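You operate a simulated robot arm through the tools that you are given. There is no shell and no other tool.

Carry out the task below with a simulated robot arm. There is one attempt and no reset: what you move stays moved.

TASK
Blow both faces of the steel block dry in the air drier.
Fine: shield over before each push of the black button; turn the cradle between; shield back at the end. Set down upright: steel block.

Only the result counts: the job must be done as asked and must still hold three seconds after the hand-in. Knocking over, shifting, dropping, spilling or breaking anything else fails it.

THE ROBOT
A 6-joint arm with a fingered hand, fixed in place. Base frame: the origin is on the floor under the middle of its stand, x ahead of it, y to its left, z up; the work surface is at about z = 900. Readings come in mm, rad, newtons and seconds.
With the tool pointing down near the work surface it reaches from about 260 to 500 mm from the base axis. Its first joint turns from -2.897 to 2.897 rad. Payload 2.3 kg.
The tool frame sits at the grasp point between the pads (the TCP): z along the fingers, y along the line on which they close. The tips reach 22 mm beyond it. The gripper opens to 112 mm; its body begins 60 mm behind the TCP. The gripper is a hand of 3 fingers: y runs from the thumb to the fingers, the wrist lies at [0, 0, -218] in the tool frame, and closing takes about 1.5 s.
Orientation is that of the tool frame in the base frame, as a unit quaternion [w, x, y, z]. With the fingers straight down and closing along the base's y, the tool's x points along the base's -x, its y along +y and its z along -z.

THE INTERFACE
- The arm moves only by the tool servo_tool. Its argument "increments" is a list of rows, each an object of numbers (a shift or turn left out is 0, a gripper value left out holds the last): "rx", "ry", "rz": the turn, a rotation vector about the base's x, y, z in units of 8 degrees (1.0 is 8 degrees); "x", "y", "z": the shift along the base's x, y, z in units of 20 mm (1.0 is 20 mm); "claw": the gripper command, from -1 (fully open) to 1 (shut), values between in proportion. In form: [{"rx": .., "ry": .., "rz": .., "x": .., "y": .., "z": .., "claw": ..}, ...]. A call has 1 to 20 rows; each row shifts and turns the commanded pose from where the row before left it. A call with a number of a shift or a turn outside -1 to 1 is refused whole. A row lasts 0.2 s, in which the tool goes at most 50 mm and 0.15 rad; a call with a longer step from one row to the next is refused whole, and so is a gripper value outside its range. A pose out of reach is approached as far as the arm can. The call stops where the force on the tool passes 40 N (or 10 N more than at its start, if that is more) or the arm is blocked; 0.2 s more then pass. Each finger travels about 72 mm/s and halts on what it meets, pressing with about 21 N; the grip force reading is that of the motor and also rises with nothing between the fingers. The clock runs only during rows and for 0.2 s after the last one: add rows that do not move to give the fingers time. The reply holds the time, the measured pose of the TCP, the force on the tool along the base axes, the opening and the grip force, in the units named above and with some noise, with the torque about the TCP (base axes, N m) and any sound that the robot's microphone picked up.
- Cameras (640 x 400 px; columns grow to the right, rows downward): "scene" is fixed at [400.5, 500.7, 1500.1]; the picture's right is [-1.00, 0.03, 0.00], its down [0.01, 0.46, -0.89] and it looks along [-0.02, -0.89, -0.46] (base axes); focal length 366 px, centre (320, 200). "wrist" rides on the gripper at [66, 3, -80] in the tool frame; the picture's right is [-0.05, 1.00, 0.00], its down [-0.77, -0.04, -0.64] and it looks along [-0.64, -0.03, 0.77] (tool axes); focal length 275 px, centre (320, 200). There is no depth. A picture from a camera that has moved, and an enlarged one, comes with that camera's place and axes in the base frame and with its lens.
- get_image(camera): a new picture of that camera. The clock stands still meanwhile.
- raise_lower(by): slides the trunk up (or, below 0, down) by that many mm; the arm rides with it, the base frame stays. It gives what a move gives, with no picture.
- set_grasp(shape): the hand has 3 fingers and takes this shape, open, in about a second: jaw (thumb against the fingers, like two jaws); tri (thumb and two fingers); tip (a fingertip pinch); poke (one finger out to press); point (the index stretched); flat (the hand flat); cup (the hand cupped); fist (a fist). The gripper value then closes the fingers along that shape, each until it touches; the sizes above hold for jaw. It gives what a move gives, with no picture.
- enlarge(camera, box): a new picture of the part [left, top, right, bottom] of that camera's present view, enlarged. The clock stands still meanwhile.
- hand_in(): hands the job in; it is judged then, once.

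Places have to be worked out from the pictures, the camera data and where the tool is seen. Open the gripper and draw the arm clear of the work before you hand the job in, unless the task says otherwise.

The tools are called after ">>>" as name(argument=value, ...) on one line, values as JSON. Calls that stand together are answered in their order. servo_tool: Moves the arm, as the interface text tells. Its arguments: {"type":"object","properties":{"increments":{"type":"array","items":{"type":"object","properties":{"rx":{"type":"number"},"ry":{"type":"number"},"rz":{"type":"number"},"x":{"type":"number"},"y":{"type":"number"},"z":{"type":"number"},"claw":{"type":"number"}}}}},"required":["increments"]} The other tools are called the same way: raise_lower (by) moves the trunk up or down; set_grasp (shape) gives the hand a shape; get_image (camera) takes a picture; enlarge (camera, box) takes an enlarged picture of a part of a camera's view; hand_in () hands the job in.

At the start:

```text
clock: 0.0
eef_pos: [184.7, -148.6, 1264.4]
tcp_rot: [0.0, 0.0, 1.0, -0.001]
wrist_force: [-0.1, -0.1, -0.3]
torque: [0.01, 0.02, -0.02]
grip_width: 111.9
gripper_force: 0.1
shape: jaw
trunk travel left (down, up): [-525.0, 65.0]
```

scene: 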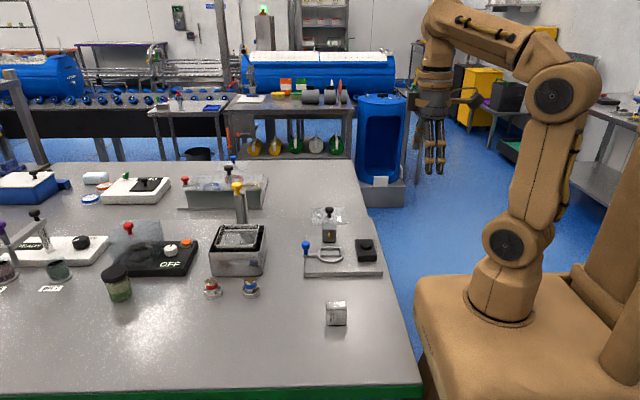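
wrist: 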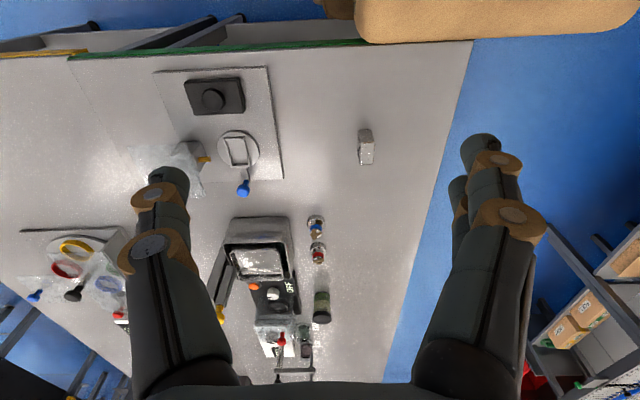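

The scene shows a small steel block near the front right and a device with a cradle, a blue knob, a transparent shield, and a black button. I'll enlarge these regions for a closer look.

>>> enlarge(camera="scene", box=[280, 190, 400, 340])

>>> enlarge(camera="wrist", box=[120, 50, 420, 240])

>>> enlarge(camera="scene", box=[160, 150, 400, 300])

```text
2.67 times, centred on (340, 265) of scene
camera zoom: at [400.5, 500.7, 1500.1], right [-1.0, 0.03, 0.0], down [0.01, 0.46, -0.89], along [-0.02, -0.89, -0.46], focal length 976 px, centre (267, 27)
```

zoom: 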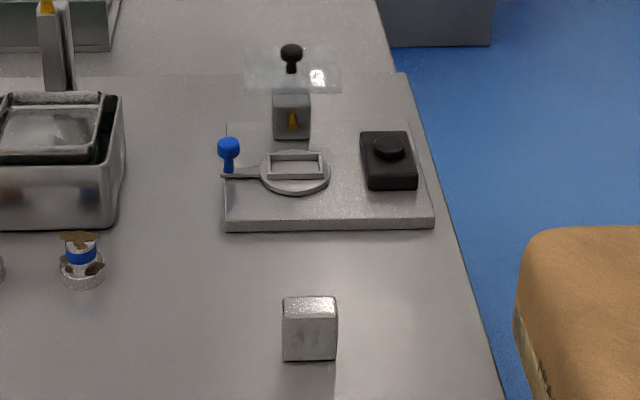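

```text
2.11 times, centred on (270, 145) of wrist
camera zoom: at [118.0, -146.5, 1345.6], right [0.05, 1.0, 0.0], down [0.77, -0.03, 0.64], along [0.64, -0.03, -0.77], focal length 580 px, centre (425, 316)
```

zoom: 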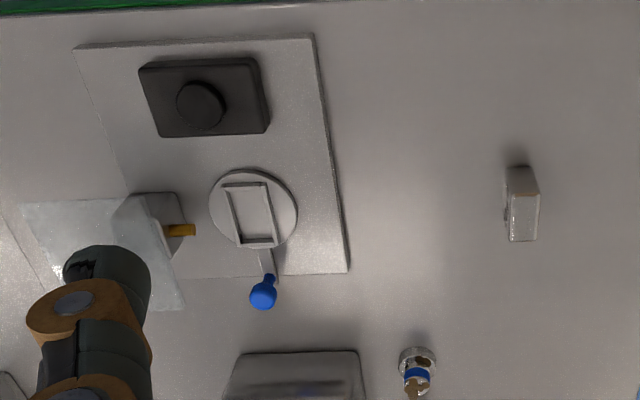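

```text
2.67 times, centred on (280, 225) of scene
camera zoom: at [400.5, 500.7, 1500.1], right [-1.0, 0.03, 0.0], down [0.01, 0.46, -0.89], along [-0.02, -0.89, -0.46], focal length 976 px, centre (427, 133)
```

zoom: 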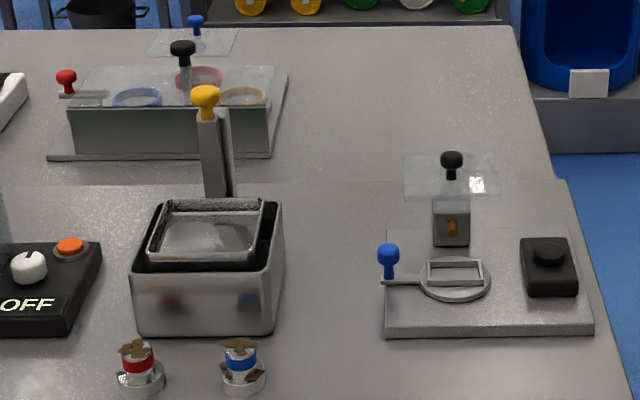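

The block stands near (353, -86), about 42 wide × 24 deep × 45 high. The drier's cradle centre is near (354, -301), its blue handle knob near (421, -300), the button near (261, -310), and the nozzle block with its shield sits behind at y≈-375. I'll move the hand over in free air so the wrist camera can see the shield and cradle better.

>>> servo_tool(increments=[{"y": -1, "x": 0.1}, {"y": -1, "x": 0.1}, {"y": -1, "x": 0.1}, {"y": -1, "x": 0.1}, {"y": -1, "x": 0.1}, {"y": -1, "x": 0.1}, {"y": -1, "x": 0.1}, {"y": -1}, {"y": -1}, {}])

>>> get_image(camera="wrist")

>>> get_image(camera="scene")

```text
clock: 2.2
eef_pos: [189.0, -304.2, 1246.9]
tcp_rot: [0.001, 0.0, 1.0, -0.002]
wrist_force: [1.1, 0.1, -0.9]
torque: [-0.02, -0.01, -0.02]
grip_width: 111.8
gripper_force: 0.2
shape: jaw
out of reach, approached as far as the arm can: row 7, 8, 9
trunk travel left (down, up): [-525.0, 65.0]
```

```text
taken
camera wrist: at [123.5, -301.0, 1328.1], right [0.05, 1.0, 0.0], down [0.77, -0.03, 0.64], along [0.64, -0.03, -0.77], focal length 275 px, centre (320, 200)
```

wrist: 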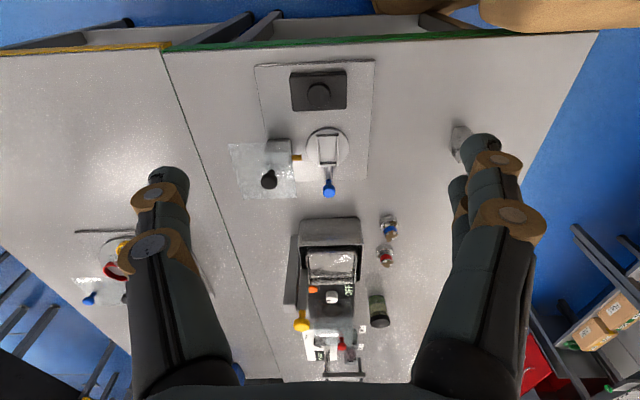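

```text
taken
```

scene: 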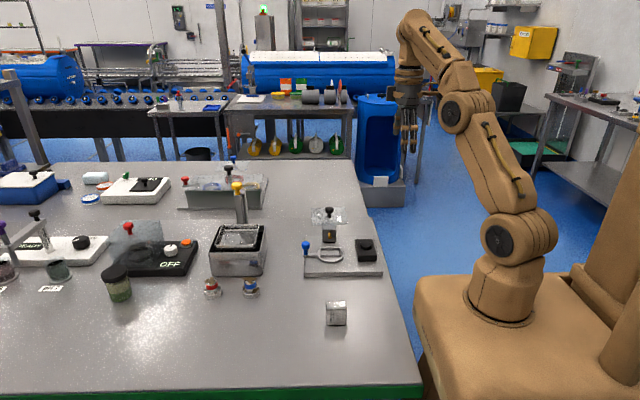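

The hand reached (189, -304, 1247), the edge of its reach at this height. I'll enlarge the wrist view of the drier.

>>> enlarge(camera="wrist", box=[210, 50, 400, 210])

```text
2.50 times, centred on (305, 130) of wrist
camera zoom: at [123.5, -301.0, 1328.1], right [0.05, 1.0, 0.0], down [0.77, -0.03, 0.64], along [0.64, -0.03, -0.77], focal length 688 px, centre (358, 375)
```

zoom: 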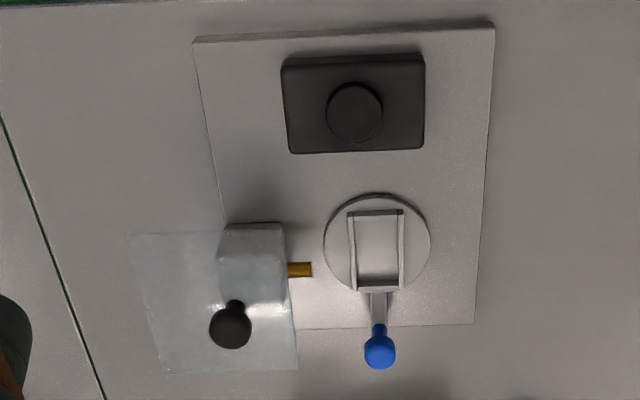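

The shield is a clear sheet lying level at z≈990 with its black knob near (354, -383). It probably slides toward +y over the cradle, whose pocket's long side lies along x. I'll move above the steel block to measure it first.

>>> servo_tool(increments=[{"y": 1, "x": 0.7, "z": -0.5}, {"y": 1, "x": 0.7, "z": -0.5}, {"y": 1, "x": 0.7, "z": -0.5}, {"y": 1, "x": 0.7, "z": -0.5}, {"y": 1, "x": 0.7, "z": -0.5}, {"y": 1, "x": 0.7, "z": -0.5}, {"y": 1, "x": 0.7, "z": -0.5}, {"y": 1, "x": 0.7, "z": -0.5}, {"y": 1, "x": 0.7, "z": -0.5}, {"y": 1, "x": 0.7, "z": -0.5}, {"y": 1, "x": 0.7, "z": -0.5}, {"z": -0.5}, {}])

>>> get_image(camera="wrist")

>>> get_image(camera="scene")

```text
clock: 5.0
eef_pos: [347.2, -83.8, 1126.3]
tcp_rot: [0.0, 0.0, 1.0, -0.001]
wrist_force: [0.0, -0.4, 0.0]
torque: [0.01, -0.01, 0.0]
grip_width: 112.0
gripper_force: 0.1
shape: jaw
trunk travel left (down, up): [-525.0, 65.0]
```

```text
taken
camera wrist: at [280.0, -80.2, 1206.4], right [0.05, 1.0, 0.0], down [0.77, -0.03, 0.64], along [0.64, -0.03, -0.77], focal length 275 px, centre (320, 200)
```

wrist: 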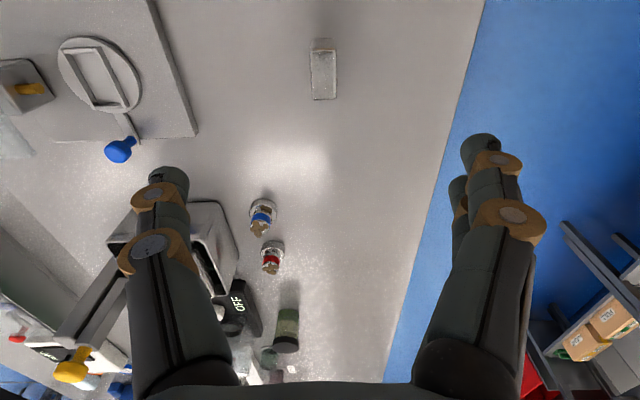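

```text
taken
```

scene: 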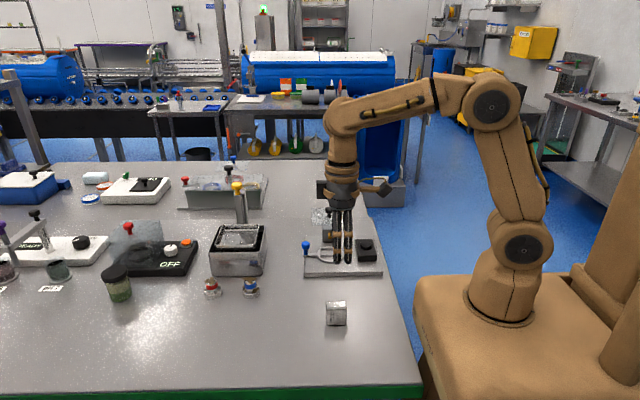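

The hand is above the block at z=1126. I'll enlarge the wrist view around the block and around the cradle to get exact positions and orientation.

>>> enlarge(camera="wrist", box=[280, 20, 376, 120])

>>> enlarge(camera="wrist", box=[0, 0, 200, 170])

>>> enlarge(camera="scene", box=[300, 170, 420, 340])

```text
4.00 times, centred on (328, 70) of wrist
camera zoom: at [280.0, -80.2, 1206.4], right [0.05, 1.0, 0.0], down [0.77, -0.03, 0.64], along [0.64, -0.03, -0.77], focal length 1101 px, centre (288, 720)
```

zoom: 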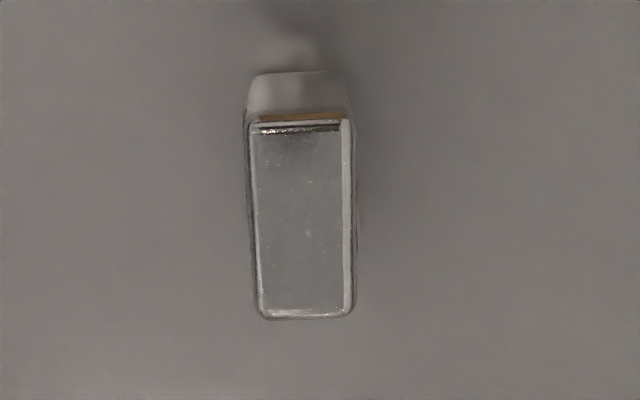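

```text
2.35 times, centred on (100, 85) of wrist
camera zoom: at [280.0, -80.2, 1206.4], right [0.05, 1.0, 0.0], down [0.77, -0.03, 0.64], along [0.64, -0.03, -0.77], focal length 648 px, centre (838, 471)
```

zoom: 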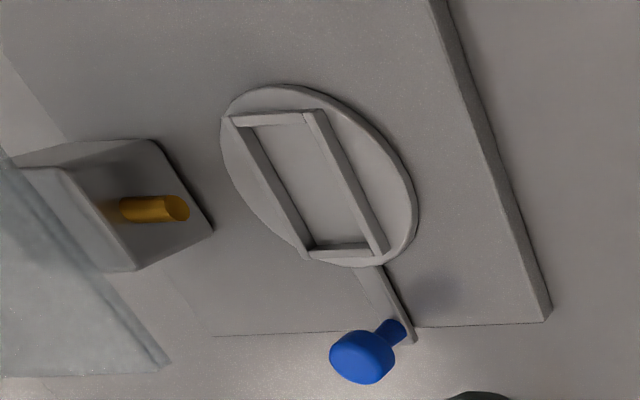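

```text
2.35 times, centred on (360, 255) of scene
camera zoom: at [400.5, 500.7, 1500.1], right [-1.0, 0.03, 0.0], down [0.01, 0.46, -0.89], along [-0.02, -0.89, -0.46], focal length 861 px, centre (226, 71)
```

zoom: 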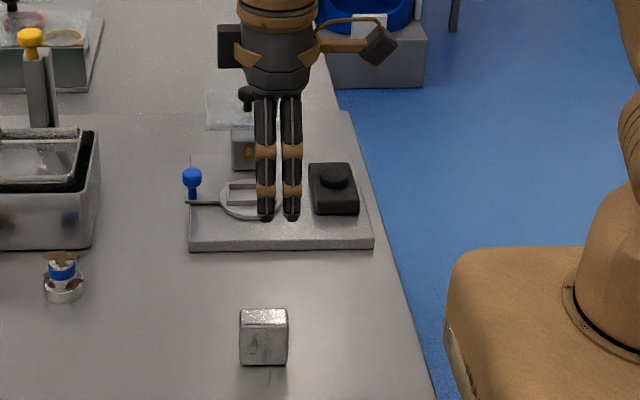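

The block spans x 331–373, y -92 to -70, and z 900–945, aligned with the base axes; its centre is about (352, -81). Before picking it up, I'll close the fingers in free air to about 24 mm to see how wide the hand is outside the pads, because the nozzle and shield are close to the cradle.

>>> servo_tool(increments=[{"claw": 0.57}, {}, {}, {}, {}, {}, {}, {}])

>>> get_image(camera="wrist")

>>> enlarge(camera="scene", box=[280, 150, 420, 290])

```text
clock: 6.8
eef_pos: [345.9, -83.2, 1125.3]
tcp_rot: [0.0, 0.0, 1.0, -0.001]
wrist_force: [-0.4, 0.8, 0.5]
torque: [-0.01, -0.04, 0.02]
grip_width: 24.7
gripper_force: 0.0
shape: jaw
trunk travel left (down, up): [-525.0, 65.0]
```

```text
taken
camera wrist: at [279.8, -80.4, 1206.5], right [0.05, 1.0, 0.0], down [0.77, -0.03, 0.64], along [0.64, -0.03, -0.77], focal length 275 px, centre (320, 200)
```

wrist: 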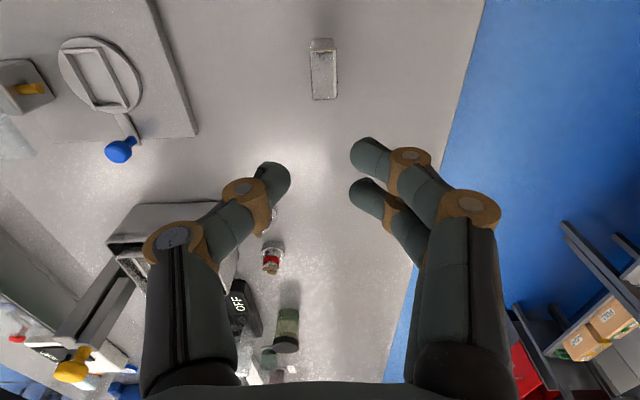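

```text
2.86 times, centred on (350, 220) of scene
camera zoom: at [400.5, 500.7, 1500.1], right [-1.0, 0.03, 0.0], down [0.01, 0.46, -0.89], along [-0.02, -0.89, -0.46], focal length 1046 px, centre (234, 143)
```

zoom: 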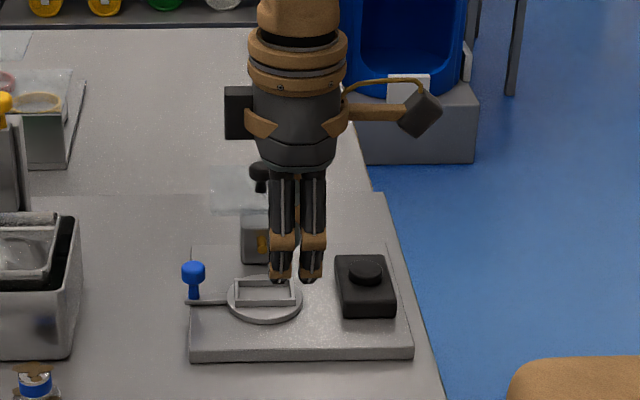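

The fingers bulge out to about ±60 mm some 40 mm above the tips, so gripping along y at the cradle would hit the shield edge or the nozzle. My plan is to turn the cradle to 90° first, so I can insert the block with the fingers closing along x. I'll check the "poke" shape for working the knobs and button.

>>> set_grasp(shape="poke")

>>> get_image(camera="wrist")

>>> enlarge(camera="scene", box=[280, 150, 420, 290])

```text
clock: 7.7
eef_pos: [347.1, -82.1, 1126.2]
tcp_rot: [0.0, 0.0, 1.0, -0.001]
wrist_force: [-0.1, -0.4, 0.1]
torque: [-0.02, 0.01, -0.01]
grip_width: 0.0
gripper_force: 0.0
shape: poke
trunk travel left (down, up): [-525.0, 65.0]
```

```text
taken
camera wrist: at [279.8, -80.4, 1206.5], right [0.05, 1.0, 0.0], down [0.77, -0.03, 0.64], along [0.64, -0.03, -0.77], focal length 275 px, centre (320, 200)
```

wrist: 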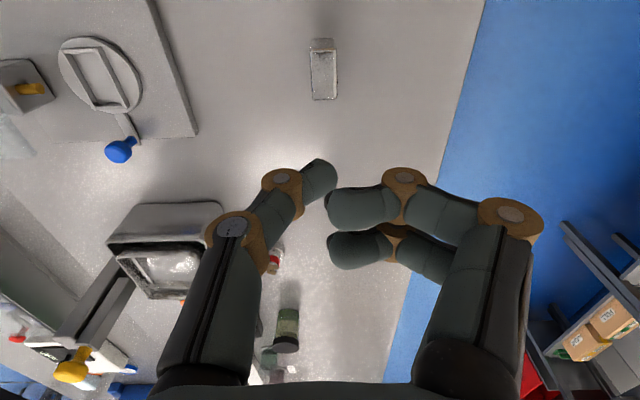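

```text
2.86 times, centred on (350, 220) of scene
camera zoom: at [400.5, 500.7, 1500.1], right [-1.0, 0.03, 0.0], down [0.01, 0.46, -0.89], along [-0.02, -0.89, -0.46], focal length 1046 px, centre (234, 143)
```

zoom: 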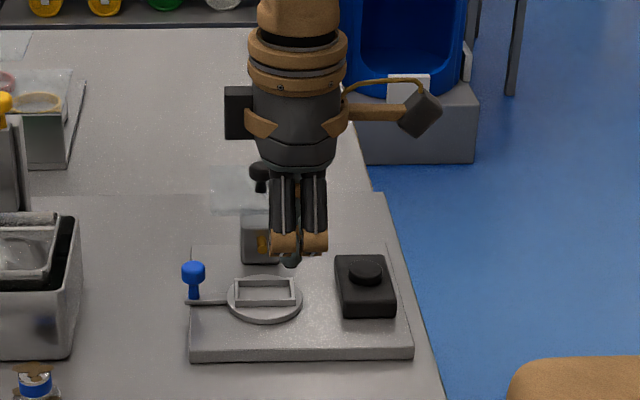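

In "poke" the thumb tip sits about 17 mm below the TCP, with the curled fingers about 28 mm above that tip. I'll check "point" too, as it may give a longer free finger.

>>> set_grasp(shape="point")

>>> get_image(camera="wrist")

>>> enlarge(camera="scene", box=[280, 150, 420, 290])

```text
clock: 8.6
eef_pos: [344.7, -82.8, 1125.5]
tcp_rot: [0.0, 0.001, 1.0, 0.0]
wrist_force: [-0.4, -0.2, 0.5]
torque: [-0.02, -0.01, 0.02]
grip_width: 0.0
gripper_force: 0.0
shape: point
trunk travel left (down, up): [-525.0, 65.0]
```

```text
taken
camera wrist: at [279.8, -80.5, 1206.5], right [0.05, 1.0, 0.0], down [0.77, -0.03, 0.64], along [0.64, -0.03, -0.77], focal length 275 px, centre (320, 200)
```

wrist: 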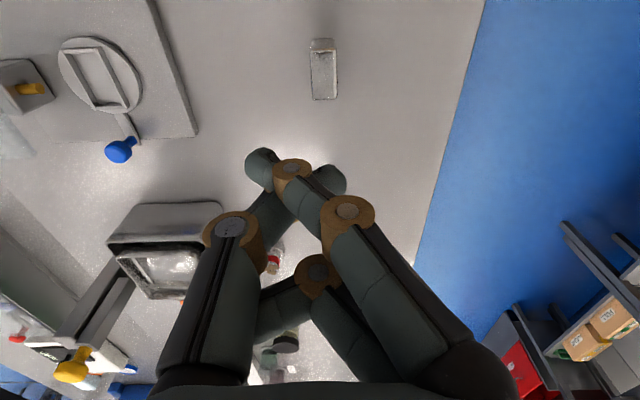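

```text
2.86 times, centred on (350, 220) of scene
camera zoom: at [400.5, 500.7, 1500.1], right [-1.0, 0.03, 0.0], down [0.01, 0.46, -0.89], along [-0.02, -0.89, -0.46], focal length 1046 px, centre (234, 143)
```

zoom: 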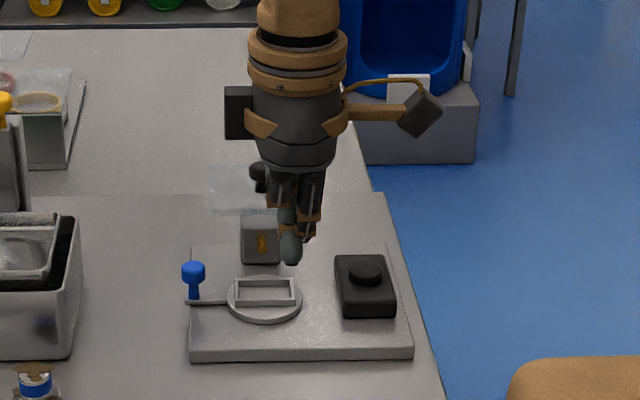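

"Poke" looks the most useful. The handle end seems to reach about 75 mm from the pivot, so I need to know whether it clears the button box at 180°. I'll zoom in on the drier from the scene camera.

>>> enlarge(camera="scene", box=[300, 225, 390, 282])

>>> enlarge(camera="wrist", box=[0, 0, 100, 62])

```text
7.02 times, centred on (345, 254) of scene
camera zoom: at [400.5, 500.7, 1500.1], right [-1.0, 0.03, 0.0], down [0.01, 0.46, -0.89], along [-0.02, -0.89, -0.46], focal length 2569 px, centre (145, -175)
```

zoom: 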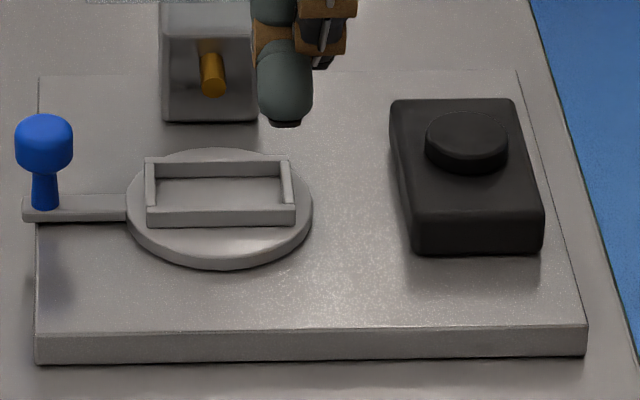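

```text
6.40 times, centred on (50, 31) of wrist
camera zoom: at [279.8, -80.5, 1206.5], right [0.05, 1.0, 0.0], down [0.77, -0.03, 0.64], along [0.64, -0.03, -0.77], focal length 1762 px, centre (2048, 1282)
```

zoom: 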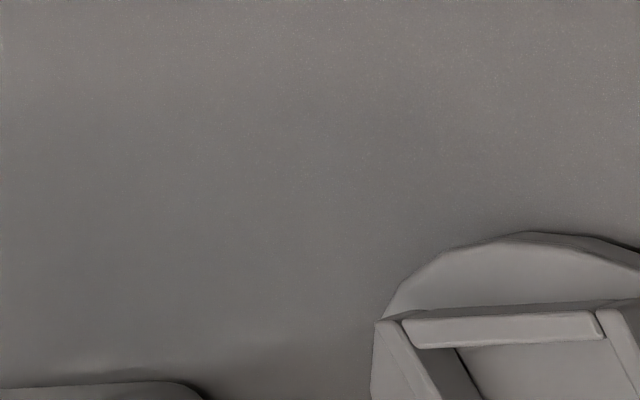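

Measurements: pivot about (352, -301), blue ball about (418, -300, 950), button box top z≈928 with its edge at x≈281, and nozzle tip about (350, -346, 940). I'll set "poke" and raise the trunk a little so the far knobs are in reach.

>>> set_grasp(shape="poke")

>>> raise_lower(by=50)

```text
clock: 9.5
eef_pos: [344.7, -83.3, 1125.2]
tcp_rot: [-0.001, 0.0, 1.0, 0.0]
wrist_force: [0.3, 0.2, -0.1]
torque: [-0.01, -0.01, -0.04]
grip_width: 0.3
gripper_force: 0.0
shape: poke
trunk travel left (down, up): [-525.0, 65.0]
```

```text
clock: 10.4
eef_pos: [347.0, -82.7, 1175.4]
tcp_rot: [0.0, 0.0, 1.0, -0.001]
wrist_force: [-0.2, 0.0, 1.0]
torque: [-0.03, 0.04, 0.03]
grip_width: 0.0
gripper_force: 0.0
shape: poke
trunk travel left (down, up): [-575.0, 15.0]
```

The trunk is up by 50 mm. Next I'll turn the hand -90° about z at this safe height, which puts the thumb toward -x and the camera on the +y side.

>>> servo_tool(increments=[{"rz": -1}, {"rz": -1}, {"rz": -1}, {"rz": -1}, {"rz": -1}, {"rz": -1}, {"rz": -1}, {"rz": -1}, {"rz": -1}, {"rz": -1}, {"rz": -1}, {"rz": -0.25}, {}])

>>> get_image(camera="wrist")

>>> get_image(camera="scene")

```text
clock: 13.2
eef_pos: [311.9, -129.9, 1141.5]
tcp_rot: [-0.001, 0.706, 0.708, 0.003]
wrist_force: [-0.9, -0.3, 0.1]
torque: [-0.01, -0.01, 0.01]
grip_width: 0.0
gripper_force: 0.1
shape: poke
out of reach, approached as far as the arm can: row 10, 11, 12
trunk travel left (down, up): [-575.0, 15.0]
```

```text
taken
camera wrist: at [315.2, -64.2, 1223.5], right [1.0, -0.04, 0.0], down [-0.04, -0.77, 0.63], along [-0.03, -0.63, -0.77], focal length 275 px, centre (320, 200)
```

wrist: 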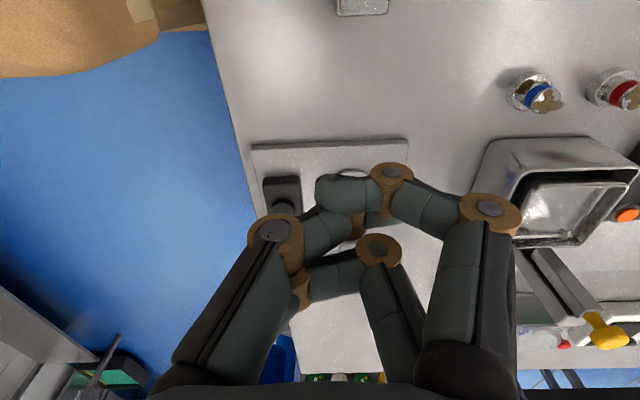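

```text
taken
```

scene: 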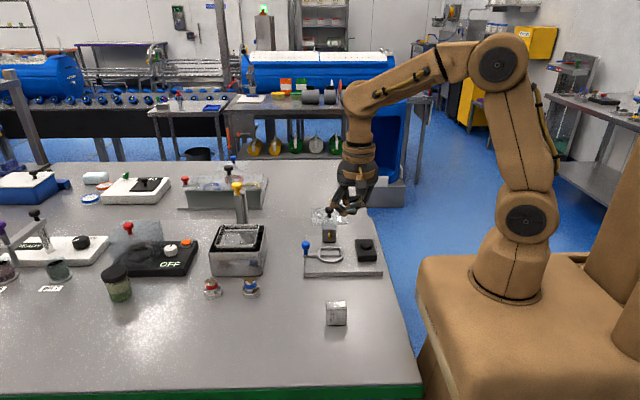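

The held claw value (0.57) had curled the thumb, so I need claw -1. The yaw hit a joint limit at this azimuth, but the orientation is now exactly -90° and the drier's azimuth leaves more room. I'll open the poke, tilt 16° outward, and move above and behind the blue knob.

>>> servo_tool(increments=[{"y": -1, "x": 0.55, "z": -0.2, "claw": -1}, {"y": -1, "x": 0.55, "z": -0.2}, {"y": -1, "x": 0.55, "z": -0.2, "rx": -0.15, "ry": -0.2}, {"y": -1, "x": 0.55, "z": -0.2, "rx": -0.15, "ry": -0.2}, {"y": -1, "x": 0.55, "z": -0.2, "rx": -0.15, "ry": -0.2}, {"y": -1, "x": 0.55, "z": -0.2, "rx": -0.15, "ry": -0.2}, {"y": -1, "x": 0.55, "z": -0.3, "rx": -0.15, "ry": -0.2}, {"y": -1, "x": 0.55, "z": -0.3, "rx": -0.15, "ry": -0.2}, {"y": -1, "x": 0.55, "z": -0.3, "rx": -0.15, "ry": -0.2}, {"y": -1, "x": 0.35, "z": -0.3, "rx": -0.15, "ry": -0.2}, {}])

>>> get_image(camera="wrist")

>>> get_image(camera="scene")

```text
clock: 15.6
eef_pos: [417.3, -330.2, 1094.1]
tcp_rot: [0.136, 0.701, 0.7, 0.019]
wrist_force: [0.0, 0.5, 0.1]
torque: [-0.03, -0.03, -0.01]
grip_width: 0.0
gripper_force: 0.1
shape: poke
trunk travel left (down, up): [-575.0, 15.0]
```

```text
taken
camera wrist: at [405.3, -252.5, 1162.3], right [0.97, -0.03, 0.23], down [-0.19, -0.66, 0.73], along [0.13, -0.75, -0.64], focal length 275 px, centre (320, 200)
```

wrist: 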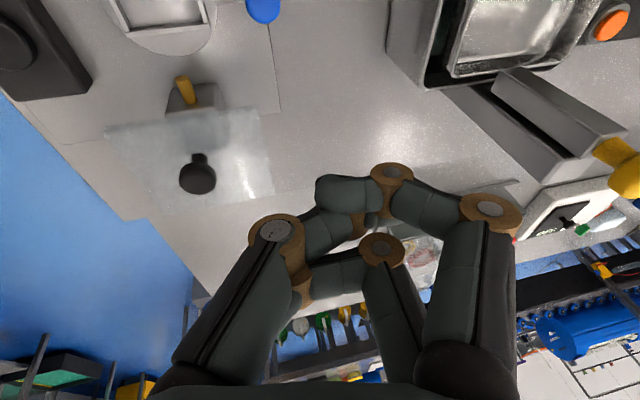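

```text
taken
```

scene: 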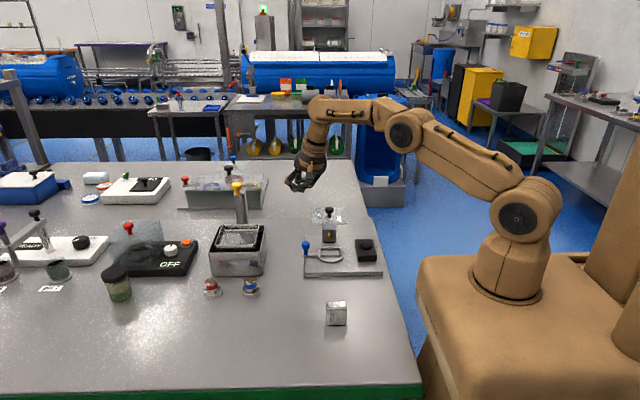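

The thumb still looks curled. I'll enlarge the view of the hand to see its actual shape.

>>> enlarge(camera="wrist", box=[160, 120, 540, 380])

>>> enlarge(camera="scene", box=[270, 90, 370, 220])

```text
1.54 times, centred on (350, 250) of wrist
camera zoom: at [405.3, -252.5, 1162.3], right [0.97, -0.03, 0.23], down [-0.19, -0.66, 0.73], along [0.13, -0.75, -0.64], focal length 424 px, centre (274, 123)
```

zoom: 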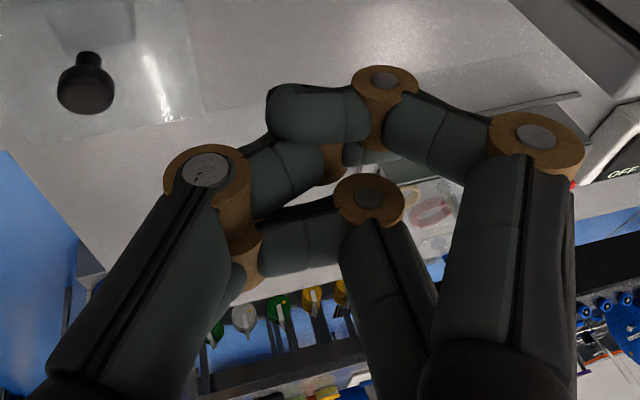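

```text
3.08 times, centred on (320, 155) of scene
camera zoom: at [400.5, 500.7, 1500.1], right [-1.0, 0.03, 0.0], down [0.01, 0.46, -0.89], along [-0.02, -0.89, -0.46], focal length 1126 px, centre (320, 338)
```

zoom: 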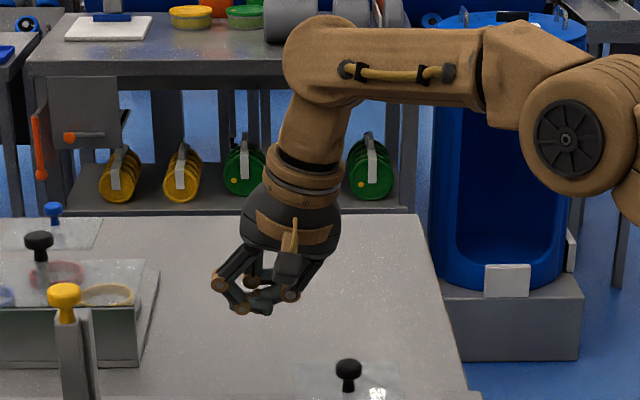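

The fingers tangled when changing from "point" to "poke". I'm in free air here, so I'll reset by going to "jaw" (open) and then "poke" again.

>>> set_grasp(shape="jaw")

>>> servo_tool(increments=[{"claw": -1}, {}, {}, {}])

>>> set_grasp(shape="poke")

>>> get_image(camera="wrist")

```text
clock: 16.5
eef_pos: [419.3, -329.8, 1093.8]
tcp_rot: [0.137, 0.7, 0.701, 0.018]
wrist_force: [-0.4, -0.5, -1.0]
torque: [-0.04, -0.02, 0.03]
grip_width: 15.9
gripper_force: 0.1
shape: jaw
trunk travel left (down, up): [-575.0, 15.0]
```

```text
clock: 17.5
eef_pos: [417.6, -330.1, 1093.3]
tcp_rot: [0.137, 0.7, 0.7, 0.019]
wrist_force: [-0.2, 0.2, -0.4]
torque: [-0.01, -0.02, -0.01]
grip_width: 16.3
gripper_force: 0.0
shape: jaw
trunk travel left (down, up): [-575.0, 15.0]
```

```text
clock: 18.4
eef_pos: [419.2, -330.8, 1094.4]
tcp_rot: [0.138, 0.701, 0.7, 0.02]
wrist_force: [0.8, -0.6, 0.3]
torque: [-0.02, 0.01, 0.01]
grip_width: 0.0
gripper_force: 0.1
shape: poke
trunk travel left (down, up): [-575.0, 15.0]
```

```text
taken
camera wrist: at [405.3, -252.6, 1162.3], right [0.97, -0.03, 0.23], down [-0.19, -0.66, 0.73], along [0.13, -0.75, -0.64], focal length 275 px, centre (320, 200)
```

wrist: 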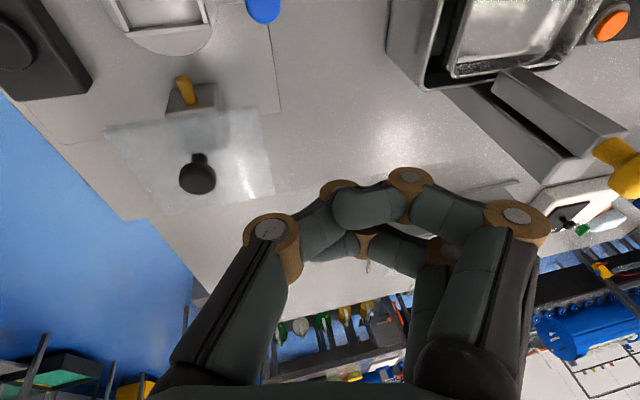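

The jaw only opened to 16 mm, so the index and thumb are still hooked. I'll try "flat" to spread the hand out.

>>> set_grasp(shape="flat")

>>> get_image(camera="wrist")

```text
clock: 19.3
eef_pos: [418.9, -331.3, 1094.8]
tcp_rot: [0.137, 0.701, 0.7, 0.019]
wrist_force: [-0.2, -0.2, -0.6]
torque: [0.02, -0.02, 0.04]
grip_width: 0.0
gripper_force: 0.0
shape: flat
trunk travel left (down, up): [-575.0, 15.0]
```

```text
taken
camera wrist: at [405.3, -252.6, 1162.3], right [0.97, -0.03, 0.23], down [-0.19, -0.66, 0.73], along [0.13, -0.75, -0.64], focal length 275 px, centre (320, 200)
```

wrist: 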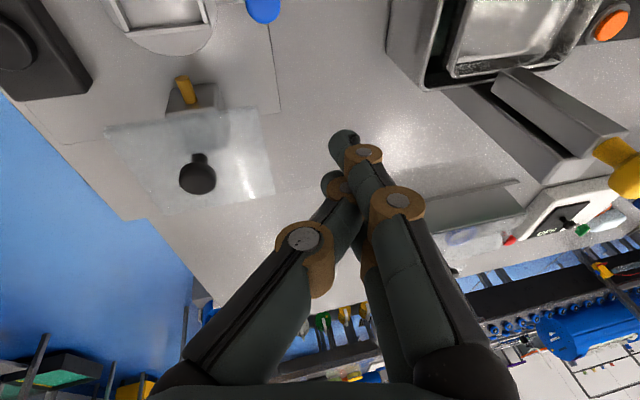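

In "flat" the fingers are straight. I'll open to "jaw" now and check the width.

>>> set_grasp(shape="jaw")

>>> servo_tool(increments=[{"claw": -1}, {}, {}])

>>> get_image(camera="wrist")

```text
clock: 20.2
eef_pos: [418.2, -331.6, 1094.3]
tcp_rot: [0.136, 0.701, 0.7, 0.018]
wrist_force: [0.6, -0.2, -0.2]
torque: [-0.03, -0.01, 0.0]
grip_width: 112.0
gripper_force: 0.0
shape: jaw
trunk travel left (down, up): [-575.0, 15.0]
```

```text
clock: 21.0
eef_pos: [419.4, -329.8, 1095.8]
tcp_rot: [0.137, 0.7, 0.7, 0.019]
wrist_force: [0.3, -1.2, -0.3]
torque: [0.05, -0.02, 0.03]
grip_width: 111.6
gripper_force: 0.1
shape: jaw
trunk travel left (down, up): [-575.0, 15.0]
```

```text
taken
camera wrist: at [405.3, -252.6, 1162.3], right [0.97, -0.03, 0.23], down [-0.19, -0.66, 0.73], along [0.13, -0.75, -0.64], focal length 275 px, centre (320, 200)
```

wrist: 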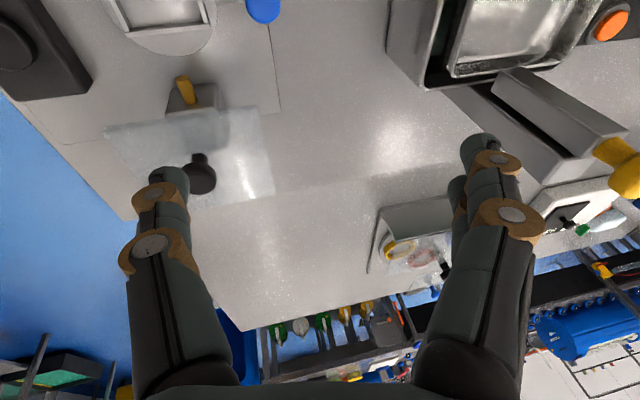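

The hand is untangled and open at 112 mm. I'll set "poke" again and keep claw at -1.

>>> set_grasp(shape="poke")

>>> servo_tool(increments=[{"claw": -1}, {}, {}])

>>> get_image(camera="wrist")

```text
clock: 21.9
eef_pos: [419.1, -331.4, 1093.7]
tcp_rot: [0.137, 0.7, 0.701, 0.02]
wrist_force: [-0.2, 0.1, 0.5]
torque: [0.04, 0.0, -0.03]
grip_width: 0.0
gripper_force: 0.0
shape: poke
trunk travel left (down, up): [-575.0, 15.0]
```

```text
clock: 22.7
eef_pos: [417.9, -329.8, 1093.5]
tcp_rot: [0.137, 0.701, 0.7, 0.019]
wrist_force: [0.0, -0.5, 0.8]
torque: [0.02, -0.01, -0.04]
grip_width: 0.0
gripper_force: 0.1
shape: poke
trunk travel left (down, up): [-575.0, 15.0]
```

```text
taken
camera wrist: at [405.3, -252.6, 1162.3], right [0.97, -0.03, 0.23], down [-0.19, -0.66, 0.73], along [0.13, -0.75, -0.64], focal length 275 px, centre (320, 200)
```

wrist: 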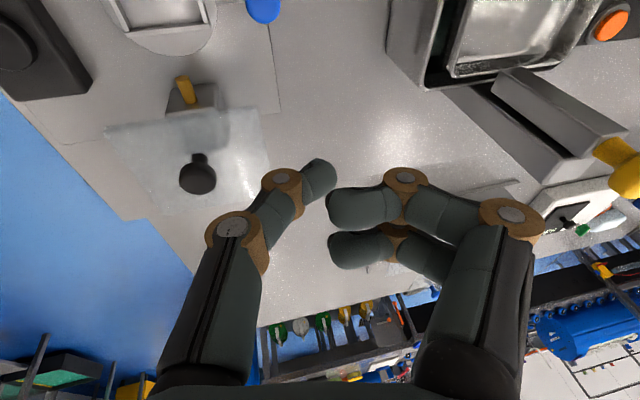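

The poke is clean now, and the tip is about 17 mm beyond the TCP. I'll descend on the -y side of the blue ball, clear of the shield edge (y≈-352), to TCP z≈962.

>>> servo_tool(increments=[{"z": -1}, {"z": -1}, {"z": -1}, {"z": -1}, {"z": -1}, {"z": -1}, {"z": -0.6}, {}])

>>> get_image(camera="wrist")

>>> enlarge(camera="scene", box=[270, 180, 400, 290])

```text
clock: 24.5
eef_pos: [418.9, -330.6, 963.0]
tcp_rot: [0.137, 0.701, 0.7, 0.019]
wrist_force: [0.1, 0.0, -0.1]
torque: [0.0, 0.02, -0.02]
grip_width: 0.0
gripper_force: 0.1
shape: poke
trunk travel left (down, up): [-575.0, 15.0]
```

```text
taken
camera wrist: at [404.8, -252.6, 1030.0], right [0.97, -0.03, 0.23], down [-0.19, -0.66, 0.73], along [0.13, -0.75, -0.64], focal length 275 px, centre (320, 200)
```

wrist: 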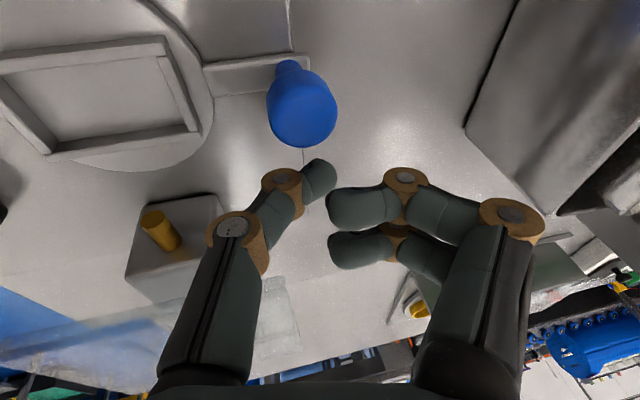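

```text
3.64 times, centred on (335, 235) of scene
camera zoom: at [400.5, 500.7, 1500.1], right [-1.0, 0.03, 0.0], down [0.01, 0.46, -0.89], along [-0.02, -0.89, -0.46], focal length 1331 px, centre (266, 73)
```

zoom: 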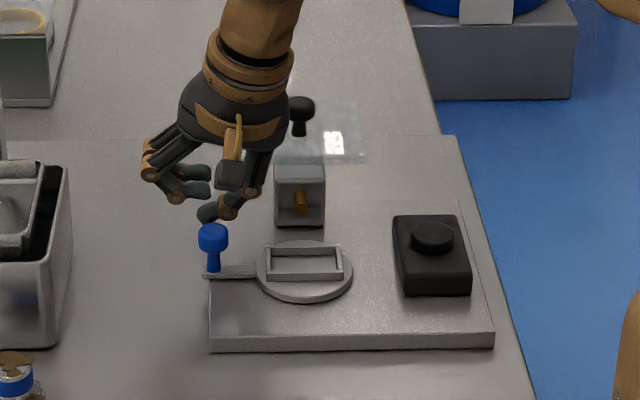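

The thumb tip is just behind the blue ball, so pushing in +y will turn the cradle. I'll approach to contact and push about 24° along the arc, turning the hand with it.

>>> servo_tool(increments=[{"y": 0.3}, {"y": 0.24}, {"x": 0.098, "y": 0.472, "rz": 1}, {"x": 0.031, "y": 0.48, "rz": 1}, {"x": -0.036, "y": 0.481, "rz": 1}, {}])

>>> get_image(camera="wrist")

>>> enlarge(camera="scene", box=[270, 180, 400, 290])

```text
clock: 25.9
eef_pos: [419.9, -289.3, 963.6]
tcp_rot: [0.13, 0.538, 0.831, 0.048]
wrist_force: [0.1, -0.6, 0.1]
torque: [0.01, -0.01, -0.01]
grip_width: 0.0
gripper_force: 0.1
shape: poke
trunk travel left (down, up): [-575.0, 15.0]
```

```text
taken
camera wrist: at [375.5, -224.2, 1031.6], right [0.9, 0.37, 0.23], down [0.1, -0.68, 0.73], along [0.42, -0.64, -0.64], focal length 275 px, centre (320, 200)
```

wrist: 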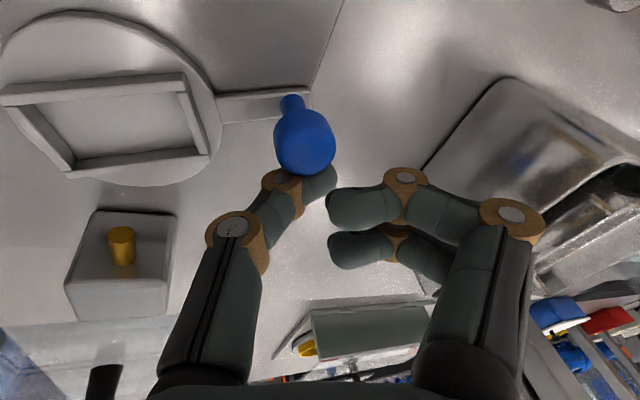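

```text
3.64 times, centred on (335, 235) of scene
camera zoom: at [400.5, 500.7, 1500.1], right [-1.0, 0.03, 0.0], down [0.01, 0.46, -0.89], along [-0.02, -0.89, -0.46], focal length 1331 px, centre (266, 73)
```

zoom: 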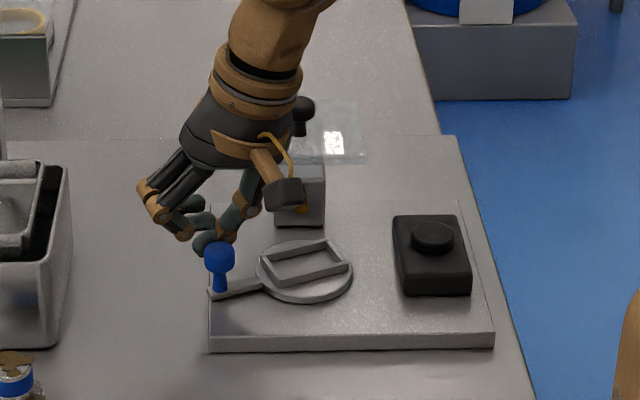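

The cradle turns easily, with almost no force. I'll continue the push toward 90° while gradually removing the tilt.

>>> servo_tool(increments=[{"x": -0.103, "y": 0.471, "rz": 1, "rx": 0.039, "ry": 0.247}, {"x": -0.167, "y": 0.453, "rz": 1, "rx": 0.004, "ry": 0.25}, {"x": -0.228, "y": 0.424, "rz": 1, "rx": -0.03, "ry": 0.248}, {"x": -0.286, "y": 0.389, "rz": 1, "rx": -0.065, "ry": 0.241}, {"x": -0.337, "y": 0.345, "rz": 1, "rx": -0.098, "ry": 0.23}, {"x": -0.381, "y": 0.295, "rz": 1, "rx": -0.129, "ry": 0.214}, {}])

>>> get_image(camera="wrist")

>>> enlarge(camera="scene", box=[270, 180, 400, 290])

```text
clock: 27.5
eef_pos: [391.5, -240.9, 961.6]
tcp_rot: [0.025, 0.156, 0.987, 0.024]
wrist_force: [0.1, 0.3, 0.5]
torque: [0.01, 0.02, -0.04]
grip_width: 0.0
gripper_force: 0.1
shape: poke
trunk travel left (down, up): [-575.0, 15.0]
```

```text
taken
camera wrist: at [324.7, -221.4, 1040.1], right [0.35, 0.94, 0.06], down [0.69, -0.3, 0.66], along [0.64, -0.19, -0.75], focal length 275 px, centre (320, 200)
```

wrist: 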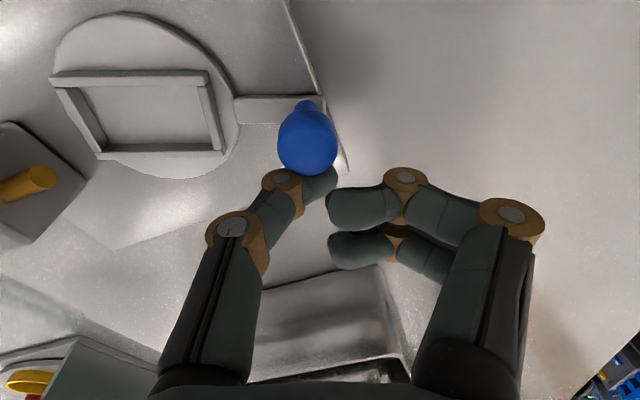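

```text
3.64 times, centred on (335, 235) of scene
camera zoom: at [400.5, 500.7, 1500.1], right [-1.0, 0.03, 0.0], down [0.01, 0.46, -0.89], along [-0.02, -0.89, -0.46], focal length 1331 px, centre (266, 73)
```

zoom: 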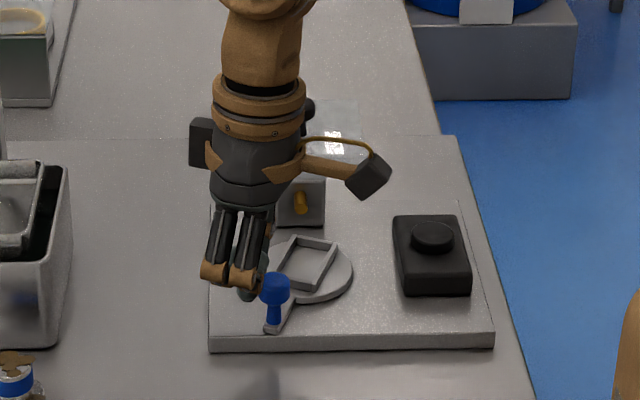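

The handle is now at about 69°. I'll push the remaining ~20°.

>>> servo_tool(increments=[{"x": -0.419, "y": 0.239, "rz": 1, "rx": -0.157, "ry": 0.194}, {"x": -0.448, "y": 0.179, "rz": 1, "rx": -0.183, "ry": 0.17}, {"x": -0.23, "y": 0.05, "rz": 0.25}, {}])

>>> get_image(camera="wrist")

>>> enlarge(camera="scene", box=[300, 215, 390, 285])

```text
clock: 28.5
eef_pos: [375.5, -239.0, 965.7]
tcp_rot: [0.0, -0.001, 1.0, 0.004]
wrist_force: [0.8, 0.0, -0.6]
torque: [-0.01, 0.01, 0.0]
grip_width: 0.0
gripper_force: 0.0
shape: poke
out of reach, approached as far as the arm can: row 2, 3
trunk travel left (down, up): [-575.0, 15.0]
```

```text
taken
camera wrist: at [309.8, -237.1, 1046.8], right [0.05, 1.0, 0.01], down [0.77, -0.04, 0.64], along [0.64, -0.02, -0.77], focal length 275 px, centre (320, 200)
```

wrist: 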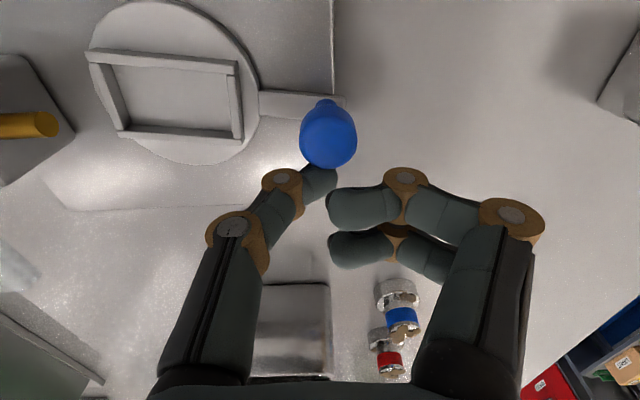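

```text
5.71 times, centred on (345, 250) of scene
camera zoom: at [400.5, 500.7, 1500.1], right [-1.0, 0.03, 0.0], down [0.01, 0.46, -0.89], along [-0.02, -0.89, -0.46], focal length 2092 px, centre (177, -86)
```

zoom: 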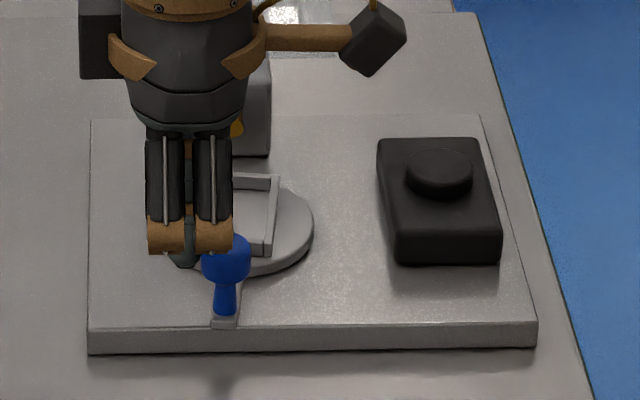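

The handle is at about 82°, and the last rows were reported as out of reach. I'll try a small continuing push in -x to finish the turn.

>>> servo_tool(increments=[{"x": -0.25, "y": 0.1}, {"x": -0.25}, {}])

>>> get_image(camera="scene")

```text
clock: 29.3
eef_pos: [372.4, -241.2, 969.8]
tcp_rot: [0.001, 0.0, 1.0, 0.003]
wrist_force: [1.0, 0.2, -0.6]
torque: [0.03, 0.03, 0.01]
grip_width: 0.0
gripper_force: 0.0
shape: poke
out of reach, approached as far as the arm can: row 1
trunk travel left (down, up): [-575.0, 15.0]
```

```text
taken
```

scene: 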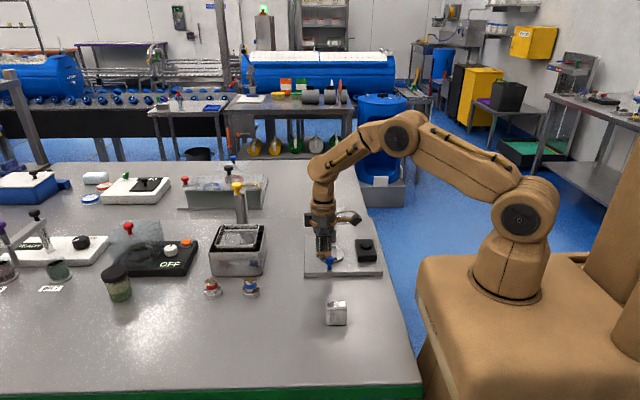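

The arm drifted up instead of following, so there seems to be a joint limit at this yaw. I'll turn the yaw back by 16° and retry the push.

>>> servo_tool(increments=[{"rz": -1}, {"rz": -1}, {"z": -0.3, "y": 0.2}, {"x": -0.25, "y": 0.1}, {}])

>>> get_image(camera="wrist")

```text
clock: 30.5
eef_pos: [374.9, -240.8, 963.6]
tcp_rot: [0.0, 0.14, 0.99, 0.005]
wrist_force: [0.0, 0.1, 0.2]
torque: [-0.02, 0.04, -0.07]
grip_width: 0.1
gripper_force: 0.0
shape: poke
out of reach, approached as far as the arm can: row 3, 4
trunk travel left (down, up): [-575.0, 15.0]
```

```text
taken
camera wrist: at [312.0, -220.1, 1045.7], right [0.32, 0.95, 0.01], down [0.73, -0.25, 0.63], along [0.6, -0.2, -0.77], focal length 275 px, centre (320, 200)
```

wrist: 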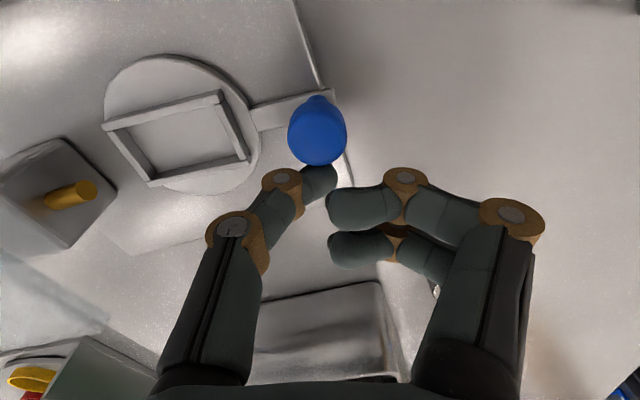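

It's a low/near limit caused by the raised trunk, not the yaw. I'll rise clear, put the trunk back down by 50 mm, and then check the cradle angle.

>>> servo_tool(increments=[{"z": 1, "x": 0.2}, {"z": 1}, {"z": 1}, {"z": 1}, {}])

>>> raise_lower(by=-50)

>>> get_image(camera="wrist")

>>> enlarge(camera="scene", box=[300, 215, 390, 285])

```text
clock: 31.7
eef_pos: [380.3, -239.4, 1047.2]
tcp_rot: [0.0, 0.138, 0.99, -0.001]
wrist_force: [-0.2, 0.8, -0.1]
torque: [0.01, -0.01, 0.0]
grip_width: 0.1
gripper_force: 0.2
shape: poke
trunk travel left (down, up): [-575.0, 15.0]
```

```text
clock: 32.6
eef_pos: [379.0, -239.0, 995.2]
tcp_rot: [0.0, 0.139, 0.99, -0.001]
wrist_force: [-0.5, -0.4, -0.2]
torque: [0.01, 0.01, 0.0]
grip_width: 0.0
gripper_force: 0.0
shape: poke
trunk travel left (down, up): [-525.0, 65.0]
```

```text
taken
camera wrist: at [316.5, -218.4, 1077.6], right [0.32, 0.95, 0.0], down [0.73, -0.25, 0.64], along [0.6, -0.2, -0.77], focal length 275 px, centre (320, 200)
```

wrist: 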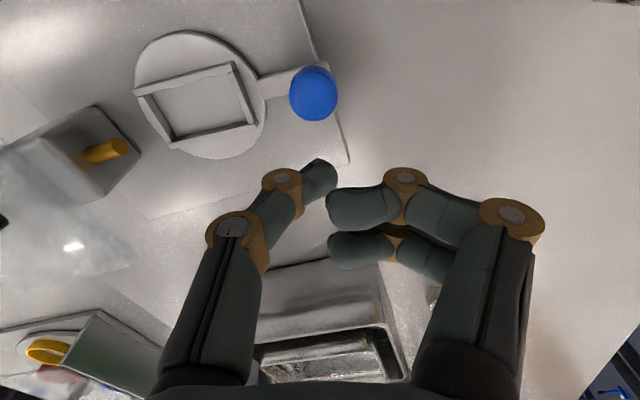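

```text
5.71 times, centred on (345, 250) of scene
camera zoom: at [400.5, 500.7, 1500.1], right [-1.0, 0.03, 0.0], down [0.01, 0.46, -0.89], along [-0.02, -0.89, -0.46], focal length 2092 px, centre (177, -86)
```

zoom: 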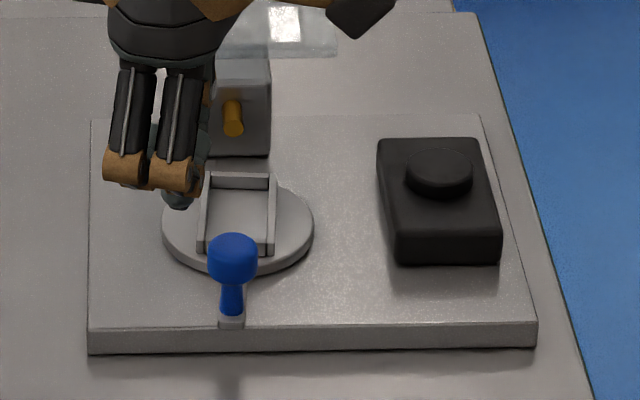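

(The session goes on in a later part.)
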